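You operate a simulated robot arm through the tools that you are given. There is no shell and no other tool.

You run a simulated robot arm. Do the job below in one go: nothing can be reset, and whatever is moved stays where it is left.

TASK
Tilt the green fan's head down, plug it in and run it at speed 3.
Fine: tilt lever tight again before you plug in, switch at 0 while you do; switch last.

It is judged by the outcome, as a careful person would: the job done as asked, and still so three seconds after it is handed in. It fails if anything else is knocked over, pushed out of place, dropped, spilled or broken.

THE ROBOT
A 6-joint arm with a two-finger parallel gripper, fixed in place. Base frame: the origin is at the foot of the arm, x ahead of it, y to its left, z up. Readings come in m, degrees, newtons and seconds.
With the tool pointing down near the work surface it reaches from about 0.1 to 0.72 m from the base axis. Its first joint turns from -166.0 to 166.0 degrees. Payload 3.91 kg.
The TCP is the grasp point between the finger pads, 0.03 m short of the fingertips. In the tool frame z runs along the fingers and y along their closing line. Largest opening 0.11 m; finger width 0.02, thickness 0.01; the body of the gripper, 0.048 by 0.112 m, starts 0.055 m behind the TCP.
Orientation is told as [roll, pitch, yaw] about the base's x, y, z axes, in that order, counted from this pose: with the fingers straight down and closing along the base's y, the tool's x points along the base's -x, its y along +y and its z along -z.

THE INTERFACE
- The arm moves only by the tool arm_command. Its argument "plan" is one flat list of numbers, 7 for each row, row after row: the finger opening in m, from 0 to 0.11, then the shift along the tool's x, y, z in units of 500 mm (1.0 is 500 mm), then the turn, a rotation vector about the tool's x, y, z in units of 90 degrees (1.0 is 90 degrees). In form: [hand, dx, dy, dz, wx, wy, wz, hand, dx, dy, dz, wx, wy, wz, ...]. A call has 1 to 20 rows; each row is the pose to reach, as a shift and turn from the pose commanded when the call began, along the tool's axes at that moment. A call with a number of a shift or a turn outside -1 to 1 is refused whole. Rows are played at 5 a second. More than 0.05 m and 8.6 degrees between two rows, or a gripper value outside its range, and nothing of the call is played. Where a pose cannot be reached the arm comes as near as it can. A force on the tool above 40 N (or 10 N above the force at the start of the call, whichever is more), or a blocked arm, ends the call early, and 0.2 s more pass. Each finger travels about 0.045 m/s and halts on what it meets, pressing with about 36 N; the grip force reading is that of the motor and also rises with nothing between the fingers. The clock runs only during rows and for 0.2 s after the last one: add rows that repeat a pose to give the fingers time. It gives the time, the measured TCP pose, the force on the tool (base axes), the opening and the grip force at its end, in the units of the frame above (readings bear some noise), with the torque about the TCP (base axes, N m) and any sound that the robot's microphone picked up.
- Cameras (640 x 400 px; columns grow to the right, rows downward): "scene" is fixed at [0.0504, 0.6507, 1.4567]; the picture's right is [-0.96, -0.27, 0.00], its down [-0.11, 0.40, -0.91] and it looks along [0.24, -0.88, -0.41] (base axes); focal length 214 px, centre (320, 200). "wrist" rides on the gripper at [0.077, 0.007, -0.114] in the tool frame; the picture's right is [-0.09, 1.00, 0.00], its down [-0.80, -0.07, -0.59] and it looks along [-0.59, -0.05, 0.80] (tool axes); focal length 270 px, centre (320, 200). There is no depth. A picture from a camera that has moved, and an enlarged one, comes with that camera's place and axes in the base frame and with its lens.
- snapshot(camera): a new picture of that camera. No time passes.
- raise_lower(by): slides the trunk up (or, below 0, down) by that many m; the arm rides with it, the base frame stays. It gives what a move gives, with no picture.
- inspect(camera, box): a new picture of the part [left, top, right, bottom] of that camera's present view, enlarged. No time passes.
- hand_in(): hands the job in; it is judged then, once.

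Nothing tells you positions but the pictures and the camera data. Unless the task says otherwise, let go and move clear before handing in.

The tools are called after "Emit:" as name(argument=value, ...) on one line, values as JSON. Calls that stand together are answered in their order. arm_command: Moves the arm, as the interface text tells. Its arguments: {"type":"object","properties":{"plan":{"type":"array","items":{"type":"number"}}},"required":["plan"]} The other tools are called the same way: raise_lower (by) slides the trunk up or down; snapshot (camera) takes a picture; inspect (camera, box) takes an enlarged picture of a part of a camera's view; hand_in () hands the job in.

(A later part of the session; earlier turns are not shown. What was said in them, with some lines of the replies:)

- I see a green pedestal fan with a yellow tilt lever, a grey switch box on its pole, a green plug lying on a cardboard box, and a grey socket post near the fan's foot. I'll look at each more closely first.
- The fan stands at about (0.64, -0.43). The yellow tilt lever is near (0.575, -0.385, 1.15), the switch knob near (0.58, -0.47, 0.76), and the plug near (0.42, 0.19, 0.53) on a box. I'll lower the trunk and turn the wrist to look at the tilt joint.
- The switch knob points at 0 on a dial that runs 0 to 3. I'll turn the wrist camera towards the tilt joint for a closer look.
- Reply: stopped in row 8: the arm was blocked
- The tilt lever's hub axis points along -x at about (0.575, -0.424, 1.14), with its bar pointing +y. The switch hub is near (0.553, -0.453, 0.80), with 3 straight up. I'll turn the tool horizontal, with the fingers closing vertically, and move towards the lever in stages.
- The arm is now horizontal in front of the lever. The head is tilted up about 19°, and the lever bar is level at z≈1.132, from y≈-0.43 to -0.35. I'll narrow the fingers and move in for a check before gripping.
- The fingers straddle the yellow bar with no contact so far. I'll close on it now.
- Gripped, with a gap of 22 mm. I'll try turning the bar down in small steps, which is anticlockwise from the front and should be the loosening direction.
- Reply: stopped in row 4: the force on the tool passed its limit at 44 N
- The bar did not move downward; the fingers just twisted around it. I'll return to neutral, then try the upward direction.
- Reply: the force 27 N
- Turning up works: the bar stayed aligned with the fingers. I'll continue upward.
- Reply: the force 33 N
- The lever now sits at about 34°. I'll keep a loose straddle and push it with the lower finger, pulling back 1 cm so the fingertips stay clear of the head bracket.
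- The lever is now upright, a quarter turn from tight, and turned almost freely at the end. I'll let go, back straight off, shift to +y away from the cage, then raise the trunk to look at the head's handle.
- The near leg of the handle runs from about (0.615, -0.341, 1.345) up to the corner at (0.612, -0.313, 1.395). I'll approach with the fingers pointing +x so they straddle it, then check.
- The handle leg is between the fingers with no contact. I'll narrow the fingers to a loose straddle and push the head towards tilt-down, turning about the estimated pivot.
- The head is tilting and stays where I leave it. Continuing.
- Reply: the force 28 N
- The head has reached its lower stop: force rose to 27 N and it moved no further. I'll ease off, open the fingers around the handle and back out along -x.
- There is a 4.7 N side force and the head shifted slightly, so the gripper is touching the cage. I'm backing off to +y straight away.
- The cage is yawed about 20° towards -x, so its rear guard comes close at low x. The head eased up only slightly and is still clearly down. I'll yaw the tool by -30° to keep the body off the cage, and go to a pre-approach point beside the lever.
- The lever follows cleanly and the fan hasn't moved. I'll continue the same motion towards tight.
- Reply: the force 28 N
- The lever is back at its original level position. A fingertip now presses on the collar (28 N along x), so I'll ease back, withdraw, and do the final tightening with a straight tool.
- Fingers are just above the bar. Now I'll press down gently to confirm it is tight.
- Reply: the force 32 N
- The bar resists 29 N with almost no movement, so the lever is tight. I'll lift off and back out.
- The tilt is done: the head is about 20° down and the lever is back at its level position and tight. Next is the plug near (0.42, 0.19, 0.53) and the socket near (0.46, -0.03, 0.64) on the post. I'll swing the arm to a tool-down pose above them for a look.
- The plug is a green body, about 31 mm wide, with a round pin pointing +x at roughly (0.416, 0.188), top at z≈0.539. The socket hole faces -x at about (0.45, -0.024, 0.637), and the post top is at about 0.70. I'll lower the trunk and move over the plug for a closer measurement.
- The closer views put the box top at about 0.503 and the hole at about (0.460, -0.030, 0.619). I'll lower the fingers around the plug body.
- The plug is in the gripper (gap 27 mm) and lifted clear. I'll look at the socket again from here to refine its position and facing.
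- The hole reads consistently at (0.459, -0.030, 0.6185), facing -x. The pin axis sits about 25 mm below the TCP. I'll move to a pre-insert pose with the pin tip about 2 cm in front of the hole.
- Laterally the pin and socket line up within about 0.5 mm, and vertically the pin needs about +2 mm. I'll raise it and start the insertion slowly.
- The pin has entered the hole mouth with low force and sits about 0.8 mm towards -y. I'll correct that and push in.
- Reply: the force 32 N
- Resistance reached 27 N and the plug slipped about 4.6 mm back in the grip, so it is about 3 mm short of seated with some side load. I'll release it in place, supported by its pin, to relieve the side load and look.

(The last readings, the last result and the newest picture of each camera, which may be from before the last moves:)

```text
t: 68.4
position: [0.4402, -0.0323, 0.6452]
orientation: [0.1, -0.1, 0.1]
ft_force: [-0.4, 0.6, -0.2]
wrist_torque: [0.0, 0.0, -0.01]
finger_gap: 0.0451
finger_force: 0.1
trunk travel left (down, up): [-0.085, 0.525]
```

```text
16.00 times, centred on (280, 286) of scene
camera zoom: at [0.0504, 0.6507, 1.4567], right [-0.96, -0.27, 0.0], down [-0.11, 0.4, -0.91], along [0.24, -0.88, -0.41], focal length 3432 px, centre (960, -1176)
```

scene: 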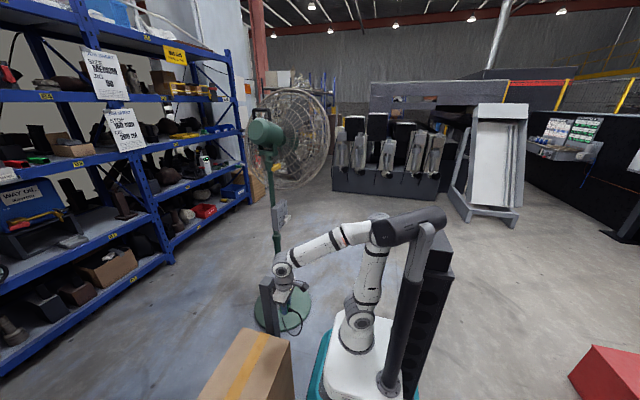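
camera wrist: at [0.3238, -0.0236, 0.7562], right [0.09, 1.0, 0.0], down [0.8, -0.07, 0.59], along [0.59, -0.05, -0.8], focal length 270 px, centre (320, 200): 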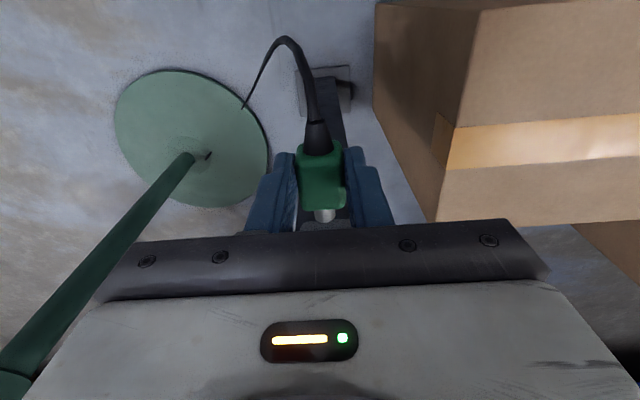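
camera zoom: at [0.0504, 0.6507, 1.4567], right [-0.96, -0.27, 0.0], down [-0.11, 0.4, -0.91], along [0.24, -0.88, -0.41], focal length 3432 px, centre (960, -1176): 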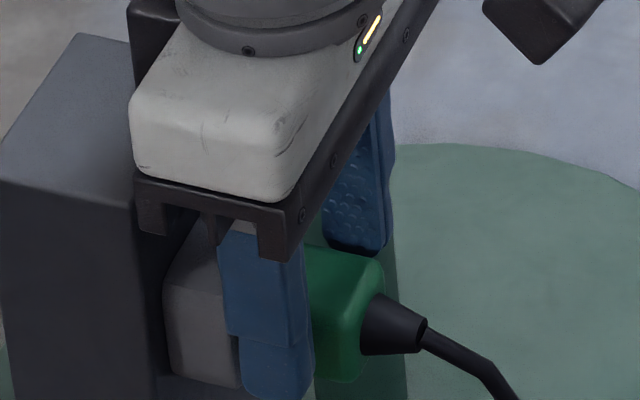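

Emit:
arm_command(plan=[0.045, 0.006, 0.0014, 0, 0, 0, 0, 0.045, 0.012, 0.0028, 0, 0, 0, 0, 0.0, 0.012, 0.0028, 0, 0, 0, 0, 0.0, 0.012, 0.0028, 0, 0, 0, 0, 0.0, 0.012, 0.0028, 0, 0, 0, 0])

Emit:
inspect(camera="wrist", box=[270, 120, 380, 235])

```text
t: 69.6
position: [0.4346, -0.0304, 0.6463]
orientation: [0.1, 0.1, -0.1]
ft_force: [-0.8, 4.4, 0.7]
wrist_torque: [0.15, 0.0, 0.09]
finger_gap: 0.0269
finger_force: 35.9
trunk travel left (down, up): [-0.085, 0.525]
```

```text
3.48 times, centred on (325, 178) of wrist
camera zoom: at [0.3576, -0.023, 0.759], right [0.09, 1.0, 0.0], down [0.8, -0.07, 0.59], along [0.59, -0.05, -0.8], focal length 940 px, centre (303, 278)
```

zoom: 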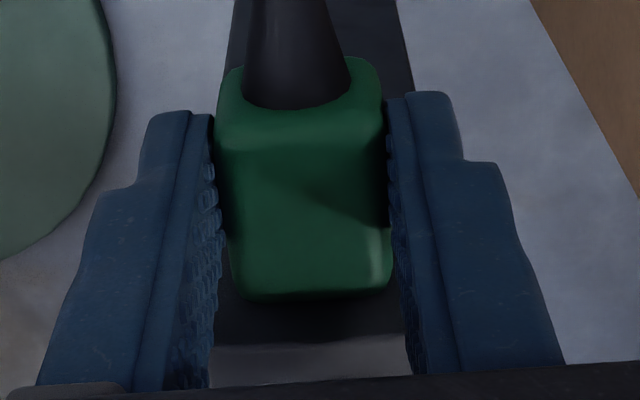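

Emit:
arm_command(plan=[0.0, 0, 0.0012, 0, 0, 0, 0, 0.0, -0.003, 0.0012, 0, 0, 0, 0, 0.0, -0.006, 0.0012, 0, 0, 0, 0, 0.0, -0.006, 0.0012, 0, 0, 0, 0])

Emit:
inspect(camera="wrist", box=[270, 120, 380, 235])

```text
t: 70.6
position: [0.4345, -0.0297, 0.6442]
orientation: [0.1, 0.2, 0.1]
ft_force: [-27.1, -14.7, 4.8]
wrist_torque: [-0.33, 0.56, -0.18]
finger_gap: 0.027
finger_force: 36.2
trunk travel left (down, up): [-0.085, 0.525]
```

```text
3.48 times, centred on (325, 178) of wrist
camera zoom: at [0.3584, -0.0226, 0.7592], right [0.09, 1.0, 0.0], down [0.8, -0.07, 0.59], along [0.59, -0.05, -0.81], focal length 940 px, centre (303, 278)
```

zoom: 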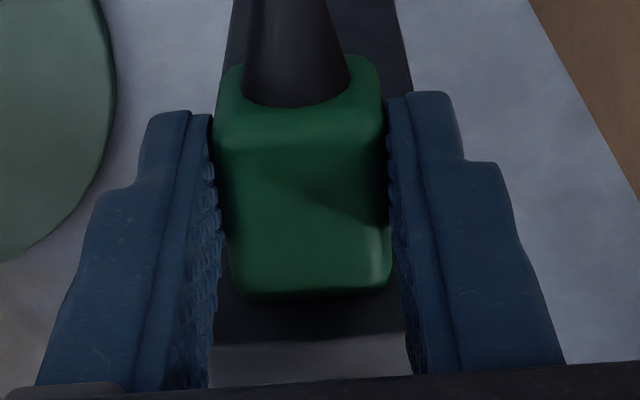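

Side loads are tight and forward motion meets a hard stop, so the pin is well into the hole. I'll centre the load, release, lift away and inspect the gap.

Emit:
arm_command(plan=[0.0, 0, -0.001, 0, 0, 0, 0, 0.05, 0, -0.001, 0, 0, 0, 0, 0.05, 0, -0.001, 0, 0, 0, 0, 0.05, 0, -0.001, -0.06, 0, 0, 0, 0.05, 0, -0.001, -0.14, 0, 0, 0, 0.05, 0.08, -0.001, -0.14, 0, 0, 0])

Emit:
snapshot(camera="wrist")

Emit:
inspect(camera="scene", box=[265, 275, 295, 297])

```text
t: 72.0
position: [0.3991, -0.0302, 0.7152]
orientation: [0.0, 0.1, -0.1]
ft_force: [-0.1, 0.3, -0.2]
wrist_torque: [0.02, -0.02, 0.01]
finger_gap: 0.0499
finger_force: 0.1
trunk travel left (down, up): [-0.085, 0.525]
```

```text
taken
camera wrist: at [0.3229, -0.023, 0.8296], right [0.09, 1.0, 0.0], down [0.8, -0.07, 0.59], along [0.59, -0.05, -0.8], focal length 270 px, centre (320, 200)
```

wrist: 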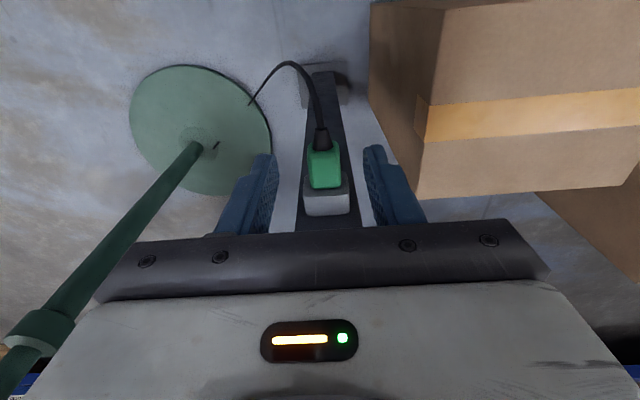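

```text
16.00 times, centred on (280, 286) of scene
camera zoom: at [0.0504, 0.6507, 1.4567], right [-0.96, -0.27, 0.0], down [-0.11, 0.4, -0.91], along [0.24, -0.88, -0.41], focal length 3432 px, centre (960, -1176)
```

zoom: 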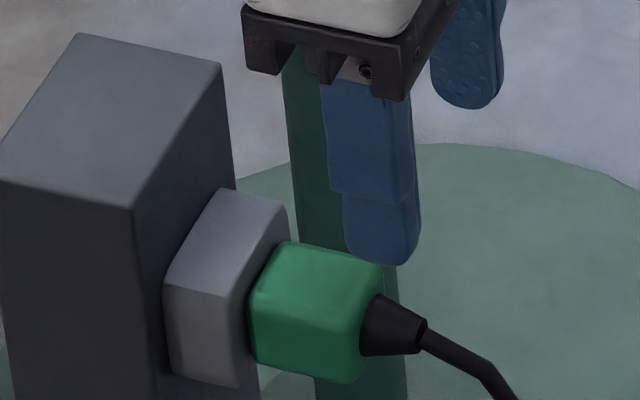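

Emit:
inspect(camera="wrist", box=[290, 120, 370, 220])

Emit:
inspect(camera="scene", box=[272, 282, 287, 293])

```text
4.00 times, centred on (330, 170) of wrist
camera zoom: at [0.3229, -0.023, 0.8296], right [0.09, 1.0, 0.0], down [0.8, -0.07, 0.59], along [0.59, -0.05, -0.8], focal length 1081 px, centre (280, 320)
```

zoom: 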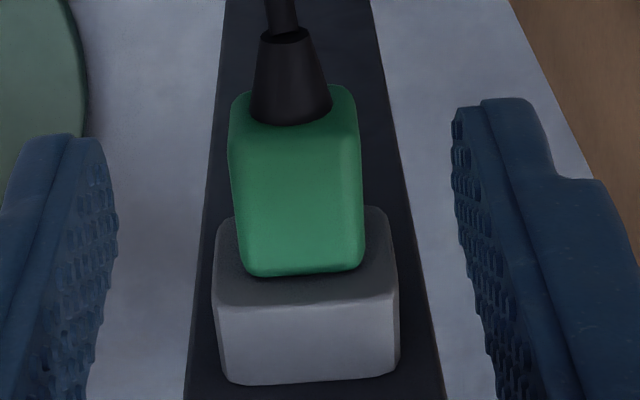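

```text
16.00 times, centred on (280, 288) of scene
camera zoom: at [0.0504, 0.6507, 1.4567], right [-0.96, -0.27, 0.0], down [-0.11, 0.4, -0.91], along [0.24, -0.88, -0.41], focal length 3432 px, centre (968, -1200)
```

zoom: 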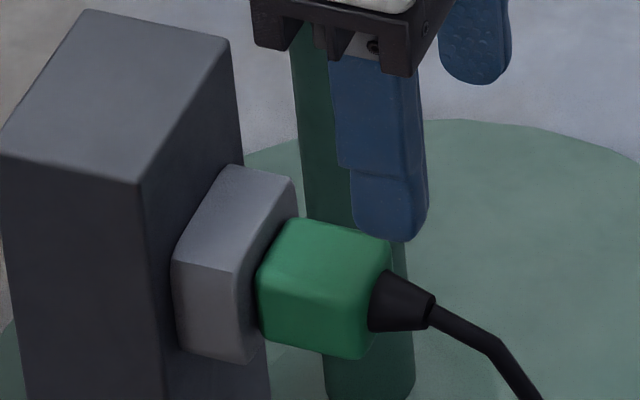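

The plug body sits flush against the socket face, and it stopped hard there with the switch still at 0, so it is plugged in. Next is the switch. I'll raise the trunk clear of the plug and turn the tool horizontal away from the cage.

Emit:
raise_lower(by=0.15)

Emit:
arm_command(plan=[0.05, -0.0013, -0.0269, 0, -0.0481, -0.0481, 0.0481, 0.03, -0.0025, -0.0538, 0, -0.0962, -0.0962, 0.0962, 0.02, -0.0038, -0.0806, 0, -0.1443, -0.1443, 0.1443, 0.0, -0.005, -0.1075, 0, -0.1925, -0.1925, 0.1925, 0.0, -0.0063, -0.1344, 0, -0.2406, -0.2406, 0.2406, 0.0, -0.0075, -0.1613, 0, -0.2887, -0.2887, 0.2887, 0.0, -0.0088, -0.1881, 0, -0.3368, -0.3368, 0.3368, 0.0, -0.01, -0.215, 0, -0.3849, -0.3849, 0.3849])

Emit:
snapshot(camera="scene")

Emit:
snapshot(camera="wrist")

```text
t: 73.8
position: [0.3987, -0.03, 0.8646]
orientation: [0.1, 0.1, -0.1]
ft_force: [-0.9, -0.3, -0.4]
wrist_torque: [0.05, 0.0, 0.0]
finger_gap: 0.05
finger_force: 0.2
trunk travel left (down, up): [-0.235, 0.375]
```

```text
t: 75.5
position: [0.4045, -0.1375, 0.8659]
orientation: [45.2, -19.3, -45.2]
ft_force: [0.2, -0.3, 0.2]
wrist_torque: [-0.02, 0.04, 0.0]
finger_gap: 0.0
finger_force: 36.5
trunk travel left (down, up): [-0.235, 0.375]
```

```text
taken
```

scene: 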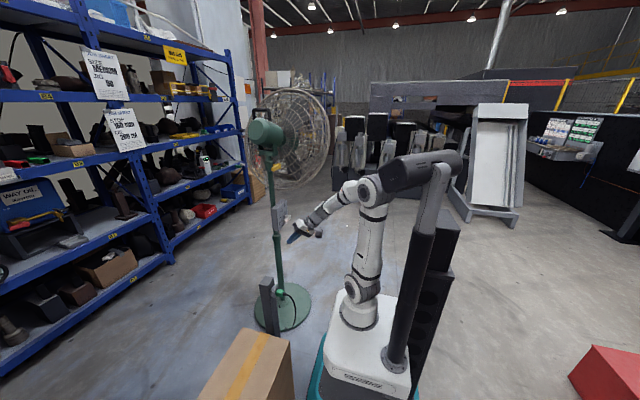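

```text
taken
camera wrist: at [0.2799, -0.119, 0.9209], right [0.39, 0.6, 0.7], down [0.11, -0.78, 0.61], along [0.91, -0.16, -0.37], focal length 270 px, centre (320, 200)
```

wrist: 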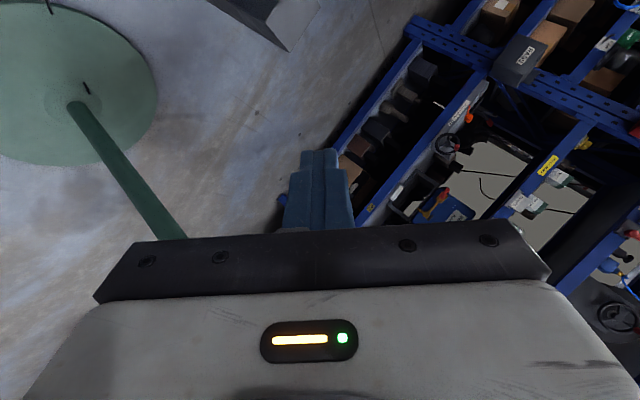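

Emit:
arm_command(plan=[0.0, -0.0209, -0.0209, -0.0083, -0.0481, -0.0481, 0.0481, 0.0, -0.0419, -0.0417, -0.0167, -0.0962, -0.0962, 0.0962, 0.0, -0.0628, -0.0626, -0.025, -0.1443, -0.1443, 0.1443, 0.0, -0.0837, -0.0834, -0.0333, -0.1925, -0.1925, 0.1925, 0.0, -0.1046, -0.1043, -0.0416, -0.2406, -0.2406, 0.2406, 0.0, -0.1256, -0.1251, -0.05, -0.2887, -0.2887, 0.2887, 0.0, -0.1465, -0.146, -0.0583, -0.3368, -0.3368, 0.3368, 0.0, -0.1674, -0.1668, -0.0666, -0.3849, -0.3849, 0.3849])

Emit:
snapshot(camera="wrist")

Emit:
snapshot(camera="scene")

```text
t: 77.3
position: [0.4109, -0.2599, 0.8598]
orientation: [90.1, 0.2, -90.1]
ft_force: [0.4, 0.7, -0.9]
wrist_torque: [0.0, 0.0, 0.0]
finger_gap: 0.0
finger_force: 35.9
trunk travel left (down, up): [-0.235, 0.375]
```

```text
taken
camera wrist: at [0.2964, -0.1827, 0.8666], right [0.0, -0.09, 1.0], down [-0.6, -0.8, -0.07], along [0.8, -0.59, -0.05], focal length 270 px, centre (320, 200)
```

wrist: 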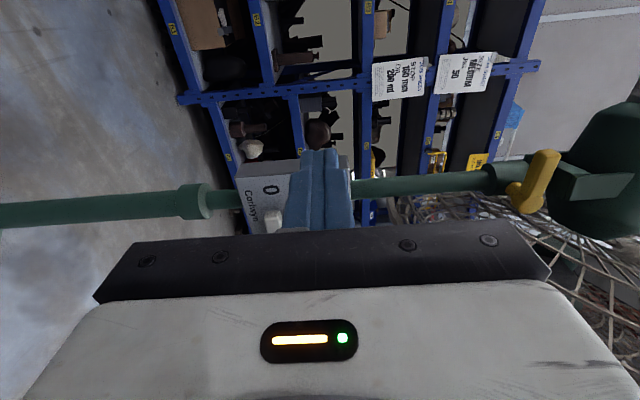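

```text
taken
```

scene: 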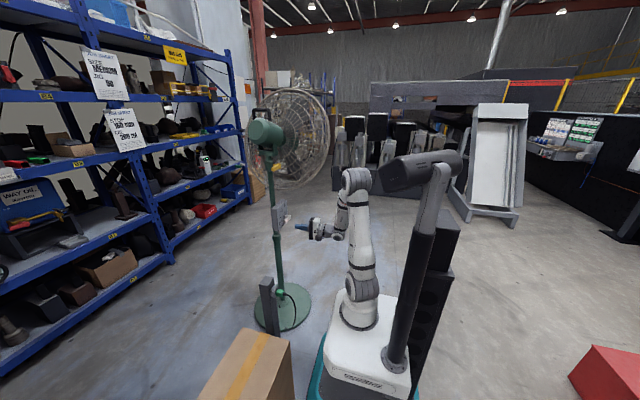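

Emit:
arm_command(plan=[0.11, 0, 0, 0, 0, 0, 0, 0.11, 0, 0, 0, 0, 0, 0, 0.11, 0, 0, 0, 0, 0, 0, 0.11, 0, 0, 0, 0, 0, 0, 0.11, 0, 0, 0, 0, 0, 0, 0.11, 0, 0, 0, 0, 0, 0])

Emit:
snapshot(camera="wrist")

Emit:
inspect(camera="wrist", box=[220, 140, 360, 240])

Emit:
inspect(camera="scene", box=[260, 195, 310, 235])

```text
t: 78.8
position: [0.4109, -0.2605, 0.8608]
orientation: [90.0, 0.1, -90.0]
ft_force: [-0.3, -0.3, 0.5]
wrist_torque: [0.0, -0.02, 0.01]
finger_gap: 0.1099
finger_force: 0.1
trunk travel left (down, up): [-0.235, 0.375]
```

```text
taken
camera wrist: at [0.2964, -0.1827, 0.8666], right [0.0, -0.09, 1.0], down [-0.59, -0.8, -0.07], along [0.8, -0.59, -0.05], focal length 270 px, centre (320, 200)
```

wrist: 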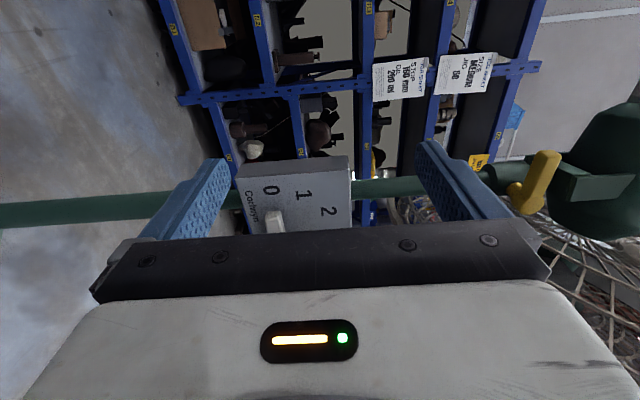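

```text
4.00 times, centred on (290, 190) of wrist
camera zoom: at [0.2964, -0.1827, 0.8666], right [0.0, -0.09, 1.0], down [-0.59, -0.8, -0.07], along [0.8, -0.59, -0.05], focal length 1081 px, centre (440, 240)
```

zoom: 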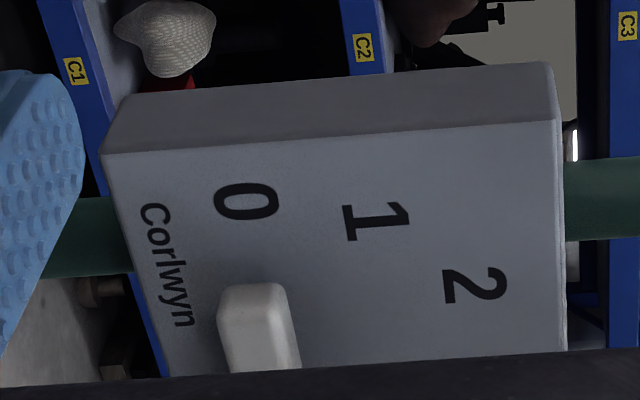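

```text
10.00 times, centred on (285, 215) of scene
camera zoom: at [0.0504, 0.6507, 1.4567], right [-0.96, -0.27, 0.0], down [-0.11, 0.4, -0.91], along [0.24, -0.88, -0.41], focal length 2145 px, centre (670, 50)
```

zoom: 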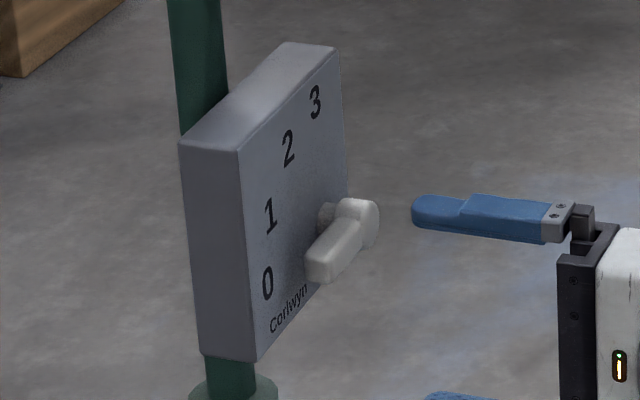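

The plug is in and the knob points at 0. I now place the switch hub at (y, z) ≈ (-0.4536, 0.788), with 3 straight up and the bar front at about x 0.555. I'll close the fingers into a poker and position it just below the bar.

Emit:
arm_command(plan=[0.0, 0, 0, 0, 0, 0, 0, 0.0, 0, -0.044, 0, 0, 0, 0, 0.0, -0.0576, -0.11, 0.02, 0, 0, 0, 0.0, -0.1344, -0.16, 0.06, 0, 0, 0, 0.0, -0.2112, -0.2, 0.1, 0, 0, 0, 0.0, -0.288, -0.22, 0.14, 0, 0, 0, 0.0, -0.288, -0.22, 0.14, 0, 0, 0])

Emit:
snapshot(camera="wrist")

Emit:
inspect(camera="scene", box=[260, 195, 310, 235])

```text
t: 80.3
position: [0.4782, -0.4075, 0.7465]
orientation: [89.9, 0.1, -90.2]
ft_force: [0.0, -0.1, 0.0]
wrist_torque: [0.02, -0.06, -0.03]
finger_gap: 0.0002
finger_force: 31.5
trunk travel left (down, up): [-0.235, 0.375]
```

```text
taken
camera wrist: at [0.3643, -0.3299, 0.7535], right [0.0, -0.09, 1.0], down [-0.6, -0.8, -0.07], along [0.8, -0.59, -0.05], focal length 270 px, centre (320, 200)
```

wrist: 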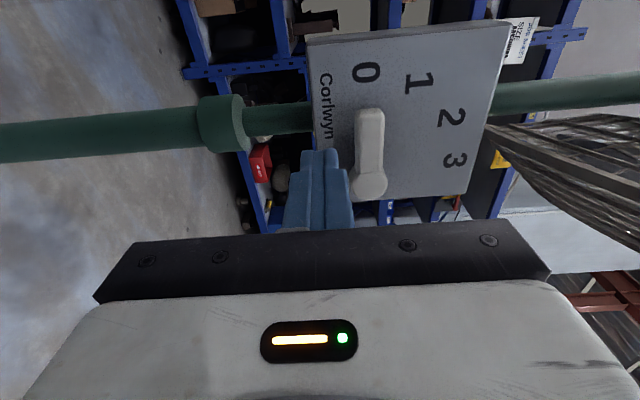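

```text
10.00 times, centred on (285, 215) of scene
camera zoom: at [0.0504, 0.6507, 1.4567], right [-0.96, -0.27, 0.0], down [-0.11, 0.4, -0.91], along [0.24, -0.88, -0.41], focal length 2145 px, centre (670, 50)
```

zoom: 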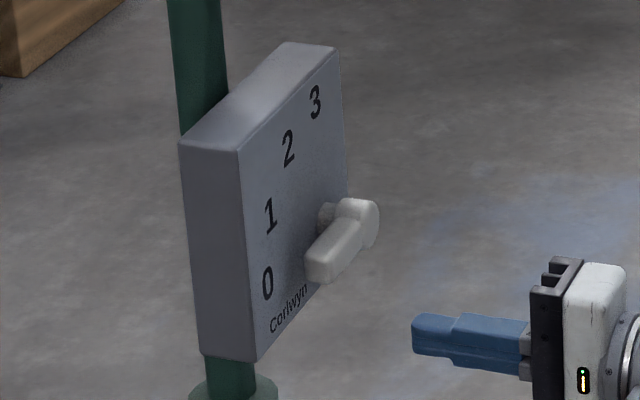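

Emit:
inspect(camera="wrist", box=[300, 50, 480, 210])

```text
2.50 times, centred on (390, 130) of wrist
camera zoom: at [0.3643, -0.3299, 0.7535], right [0.0, -0.09, 1.0], down [-0.6, -0.8, -0.07], along [0.8, -0.59, -0.05], focal length 676 px, centre (145, 375)
```

zoom: 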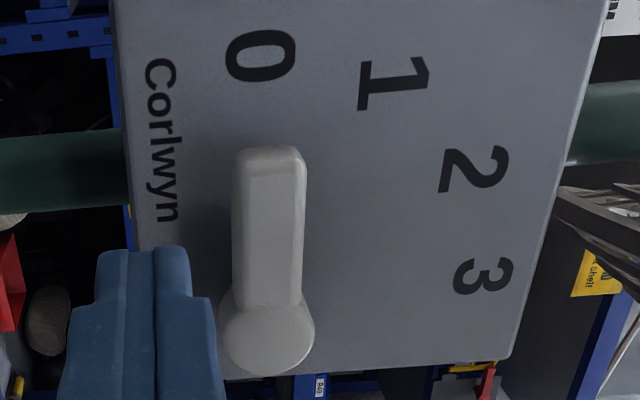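

Emit:
arm_command(plan=[0.0, -0.01, 0.006, 0.05, 0, 0, 0, 0.0, -0.019, 0.012, 0.1, 0, 0, 0, 0.0, -0.019, 0.012, 0.1494, 0, 0, 0, 0.0, -0.019, 0.012, 0.1494, 0, 0, 0])

Emit:
snapshot(camera="wrist")

Emit:
inspect(camera="scene", box=[260, 195, 310, 235])

```text
t: 81.3
position: [0.5548, -0.4179, 0.7558]
orientation: [89.9, 0.1, -90.0]
ft_force: [0.2, 0.3, 0.2]
wrist_torque: [-0.02, -0.02, 0.0]
finger_gap: 0.0002
finger_force: 35.9
trunk travel left (down, up): [-0.235, 0.375]
```

```text
taken
camera wrist: at [0.4405, -0.3396, 0.7623], right [0.0, -0.09, 1.0], down [-0.6, -0.8, -0.07], along [0.8, -0.59, -0.05], focal length 270 px, centre (320, 200)
```

wrist: 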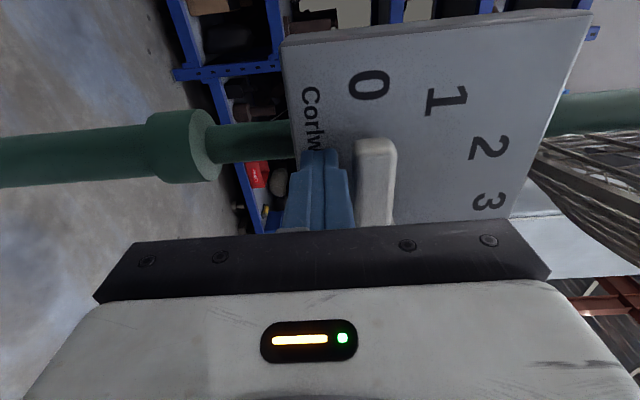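

```text
10.00 times, centred on (285, 215) of scene
camera zoom: at [0.0504, 0.6507, 1.4567], right [-0.96, -0.27, 0.0], down [-0.11, 0.4, -0.91], along [0.24, -0.88, -0.41], focal length 2145 px, centre (670, 50)
```

zoom: 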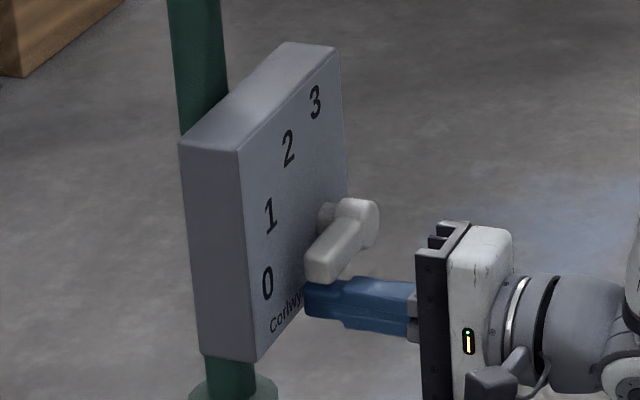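

Emit:
arm_command(plan=[0.0, 0.0004, 0.0184, 0, 0, 0, 0, 0.0, 0.005, 0.0305, 0, 0, 0, 0, 0.0, 0.008, 0.0431, 0, 0, 0, 0, 0.0, 0.0093, 0.056, 0, 0, 0, 0, 0.0, 0.0088, 0.0689, 0, 0, 0, 0, 0.0, 0.0068, 0.0817, 0, 0, 0, 0, 0.0, 0.003, 0.0941, 0, 0, 0, 0, 0.0, -0.0023, 0.1058, 0, 0, 0, 0, 0.0, -0.0091, 0.1168, 0, 0, 0, 0])

Emit:
snapshot(camera="wrist")

Emit:
inspect(camera="scene", box=[260, 195, 310, 235])

```text
t: 83.3
position: [0.5531, -0.4186, 0.8139]
orientation: [89.8, 0.1, -90.0]
ft_force: [-0.3, -0.2, 0.0]
wrist_torque: [0.01, 0.01, -0.01]
finger_gap: 0.0002
finger_force: 36.2
trunk travel left (down, up): [-0.235, 0.375]
```

```text
taken
camera wrist: at [0.4397, -0.342, 0.8193], right [0.0, -0.09, 1.0], down [-0.6, -0.8, -0.07], along [0.8, -0.59, -0.05], focal length 270 px, centre (320, 200)
```

wrist: 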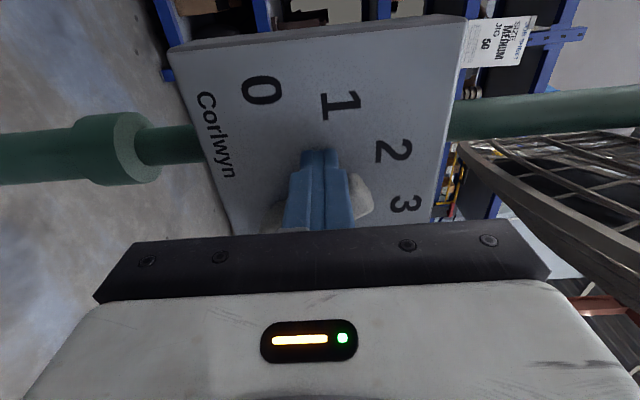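

```text
10.00 times, centred on (285, 215) of scene
camera zoom: at [0.0504, 0.6507, 1.4567], right [-0.96, -0.27, 0.0], down [-0.11, 0.4, -0.91], along [0.24, -0.88, -0.41], focal length 2145 px, centre (670, 50)
```

zoom: 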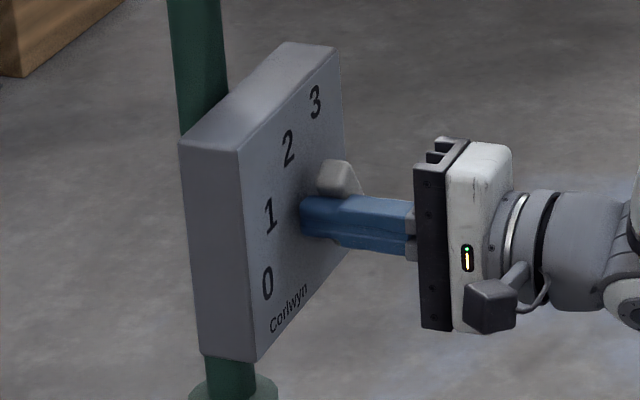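

Emit:
arm_command(plan=[0.0, -0.008, 0.01, 0, 0, 0, 0, 0.0, -0.0176, 0.019, 0, 0, 0, 0, 0.0, -0.028, 0.0265, 0, 0, 0, 0, 0.0, -0.0394, 0.0326, 0, 0, 0, 0])

Emit:
snapshot(camera="wrist")

Emit:
inspect(camera="scene", box=[260, 195, 310, 235])

Emit:
inspect(camera="scene", box=[230, 80, 340, 190])

```text
t: 84.3
position: [0.5557, -0.4399, 0.8301]
orientation: [90.0, 0.1, -90.0]
ft_force: [0.4, 0.3, 0.5]
wrist_torque: [0.0, 0.01, -0.02]
finger_gap: 0.0
finger_force: 36.0
trunk travel left (down, up): [-0.235, 0.375]
```

```text
taken
camera wrist: at [0.4415, -0.3619, 0.8361], right [0.0, -0.09, 1.0], down [-0.6, -0.8, -0.07], along [0.8, -0.59, -0.05], focal length 270 px, centre (320, 200)
```

wrist: 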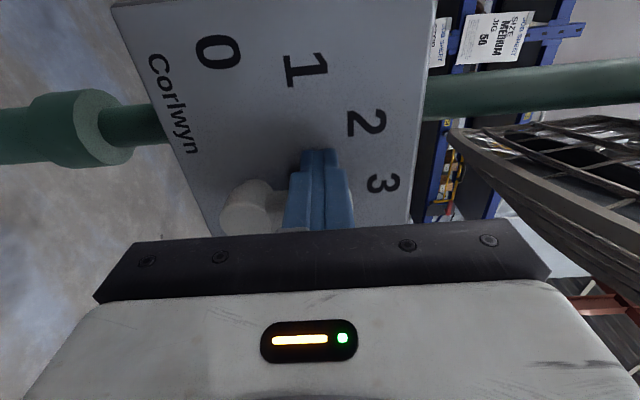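

```text
10.00 times, centred on (285, 215) of scene
camera zoom: at [0.0504, 0.6507, 1.4567], right [-0.96, -0.27, 0.0], down [-0.11, 0.4, -0.91], along [0.24, -0.88, -0.41], focal length 2145 px, centre (670, 50)
```

zoom: 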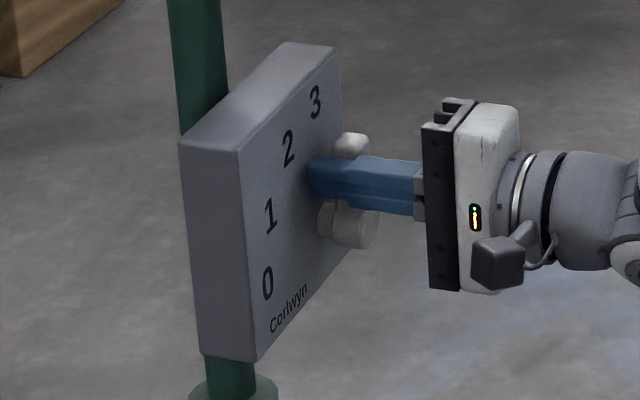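

```text
3.64 times, centred on (285, 135) of scene
camera zoom: at [0.0504, 0.6507, 1.4567], right [-0.96, -0.27, 0.0], down [-0.11, 0.4, -0.91], along [0.24, -0.88, -0.41], focal length 780 px, centre (447, 436)
```

zoom: 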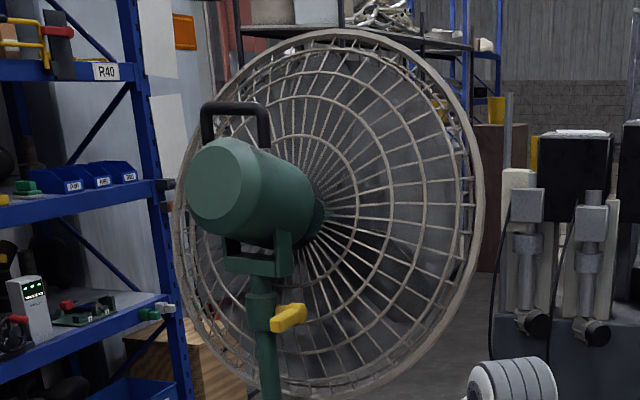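

The blades are blurred, so the fan is running. I'll back off to check that the knob is exactly on 3.

Emit:
arm_command(plan=[0.0, 0.02, 0, 0, 0, 0, 0, 0.0, 0.03, 0, -0.06, 0, 0, 0, 0.0, 0.03, 0, -0.14, 0, 0, 0, 0.0, 0.03, -0.08, -0.18, 0, 0, 0, 0.0, 0.03, -0.16, -0.18, 0, 0, 0])

Emit:
snapshot(camera="wrist")

Emit:
inspect(camera="scene", box=[260, 195, 310, 235])

```text
t: 85.5
position: [0.465, -0.4233, 0.7499]
orientation: [90.0, 0.1, -90.0]
ft_force: [0.2, -0.2, -0.2]
wrist_torque: [-0.03, 0.02, -0.06]
finger_gap: 0.0
finger_force: 36.0
trunk travel left (down, up): [-0.235, 0.375]
```

```text
taken
camera wrist: at [0.3508, -0.345, 0.7572], right [0.0, -0.09, 1.0], down [-0.59, -0.8, -0.07], along [0.8, -0.59, -0.05], focal length 270 px, centre (320, 200)
```

wrist: 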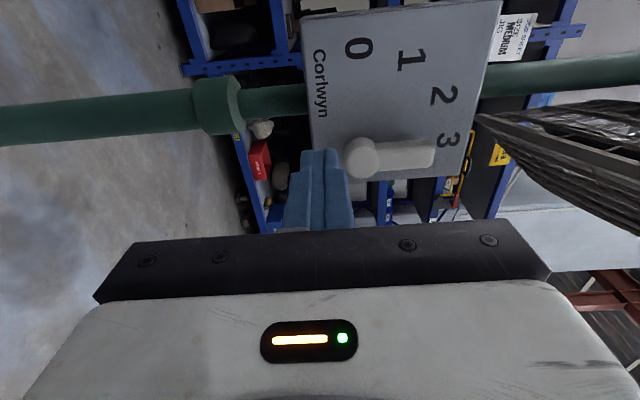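

```text
10.00 times, centred on (285, 215) of scene
camera zoom: at [0.0504, 0.6507, 1.4567], right [-0.96, -0.27, 0.0], down [-0.11, 0.4, -0.91], along [0.24, -0.88, -0.41], focal length 2145 px, centre (670, 50)
```

zoom: 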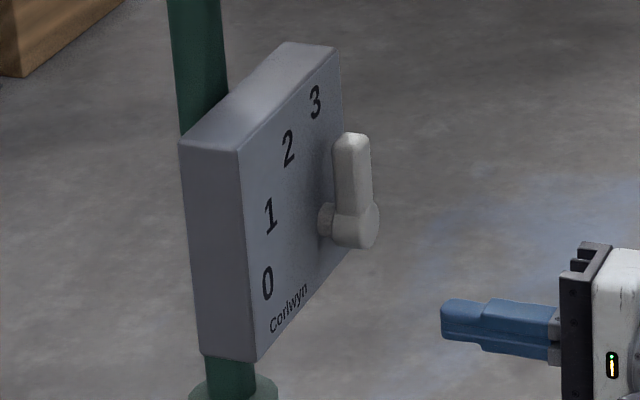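

Emit:
arm_command(plan=[0.0, 0.03, 0, -0.04, 0, 0, 0, 0.0, 0.1, 0, -0.08, 0, 0, 0, 0.0, 0.18, 0, -0.1, 0, 0, 0, 0.0, 0.26, 0, -0.1, 0, 0, 0, 0.0, 0.34, 0, -0.1, 0, 0, 0])

Emit:
snapshot(camera="scene")

Emit:
snapshot(camera="wrist")

Emit:
inspect(camera="scene", box=[265, 275, 295, 297])

Emit:
inspect(camera="scene", box=[230, 80, 340, 190])

```text
t: 86.8
position: [0.4134, -0.2514, 0.7507]
orientation: [90.0, 0.1, -90.0]
ft_force: [-0.6, -0.6, -0.4]
wrist_torque: [-0.02, 0.0, 0.01]
finger_gap: 0.0
finger_force: 35.9
trunk travel left (down, up): [-0.235, 0.375]
```

```text
taken
```

scene: 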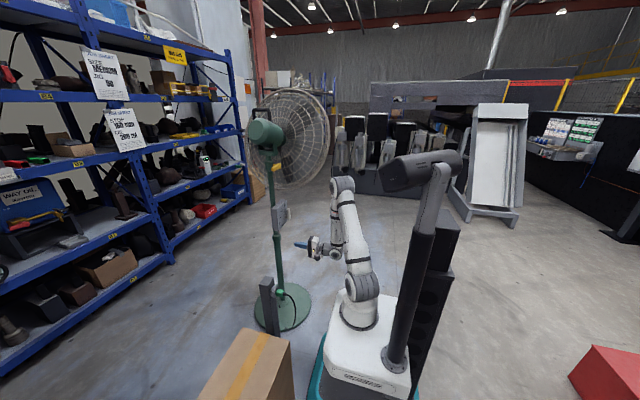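

```text
taken
camera wrist: at [0.3013, -0.1738, 0.7563], right [0.0, -0.09, 1.0], down [-0.59, -0.8, -0.07], along [0.8, -0.59, -0.05], focal length 270 px, centre (320, 200)
```

wrist: 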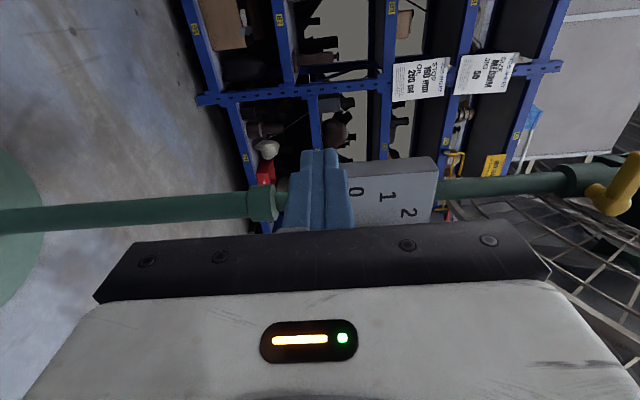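

```text
16.00 times, centred on (280, 286) of scene
camera zoom: at [0.0504, 0.6507, 1.4567], right [-0.96, -0.27, 0.0], down [-0.11, 0.4, -0.91], along [0.24, -0.88, -0.41], focal length 3432 px, centre (960, -1176)
```

zoom: 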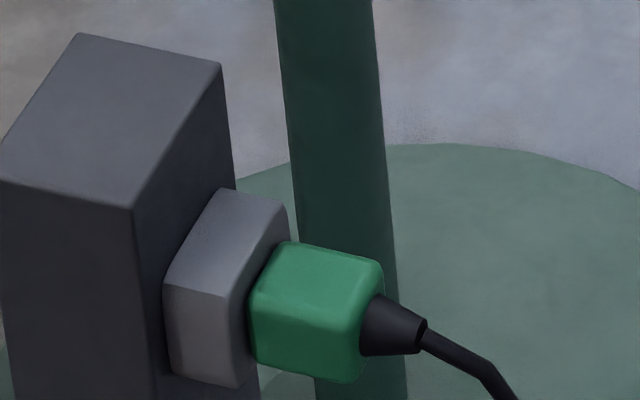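

```text
3.64 times, centred on (285, 135) of scene
camera zoom: at [0.0504, 0.6507, 1.4567], right [-0.96, -0.27, 0.0], down [-0.11, 0.4, -0.91], along [0.24, -0.88, -0.41], focal length 780 px, centre (447, 436)
```

zoom: 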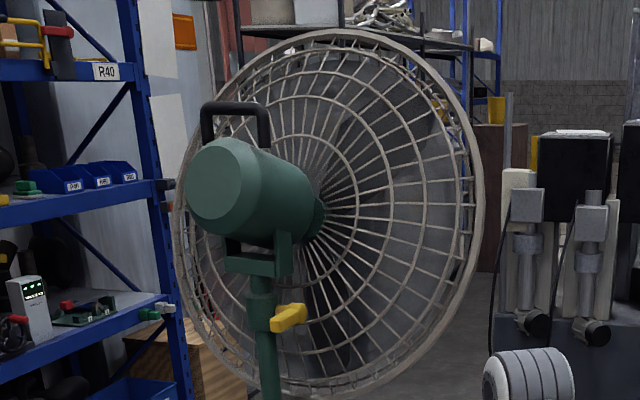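

The head is tilted down, the lever is tight at its original level position, and the plug is seated. The knob is on 3, the blades are spinning, and the arm is clear with nothing else disturbed. I'm handing in.

Emit:
hand_in()

```text
The job is handed in.
```

The green fan's head is tilted down about 20°, the fan is plugged in, and it is running with the switch at 3. I've handed the job in; no verdict has come back.

- **Tilt:** I turned the yellow lever up to loosen it and pushed the head down to its lower stop. The lever is back in its original level position and held firm when I pressed down on it with about 29 N.
- **Cage bump:** While going back to tighten the lever, the gripper touched the fan cage lightly, at about 5 N. The head came back up a few degrees, so it sits just short of the stop.
- **Plug:** With the switch at 0, I pushed the plug in until it stopped hard. As far as I can tell from the pictures, it is flush with the socket face.
- **Switch:** I turned it last, and it points at 3. The blades show as blurred in the pictures.

The gripper is empty and clear of the fan. I saw nothing else knocked over or out of place.
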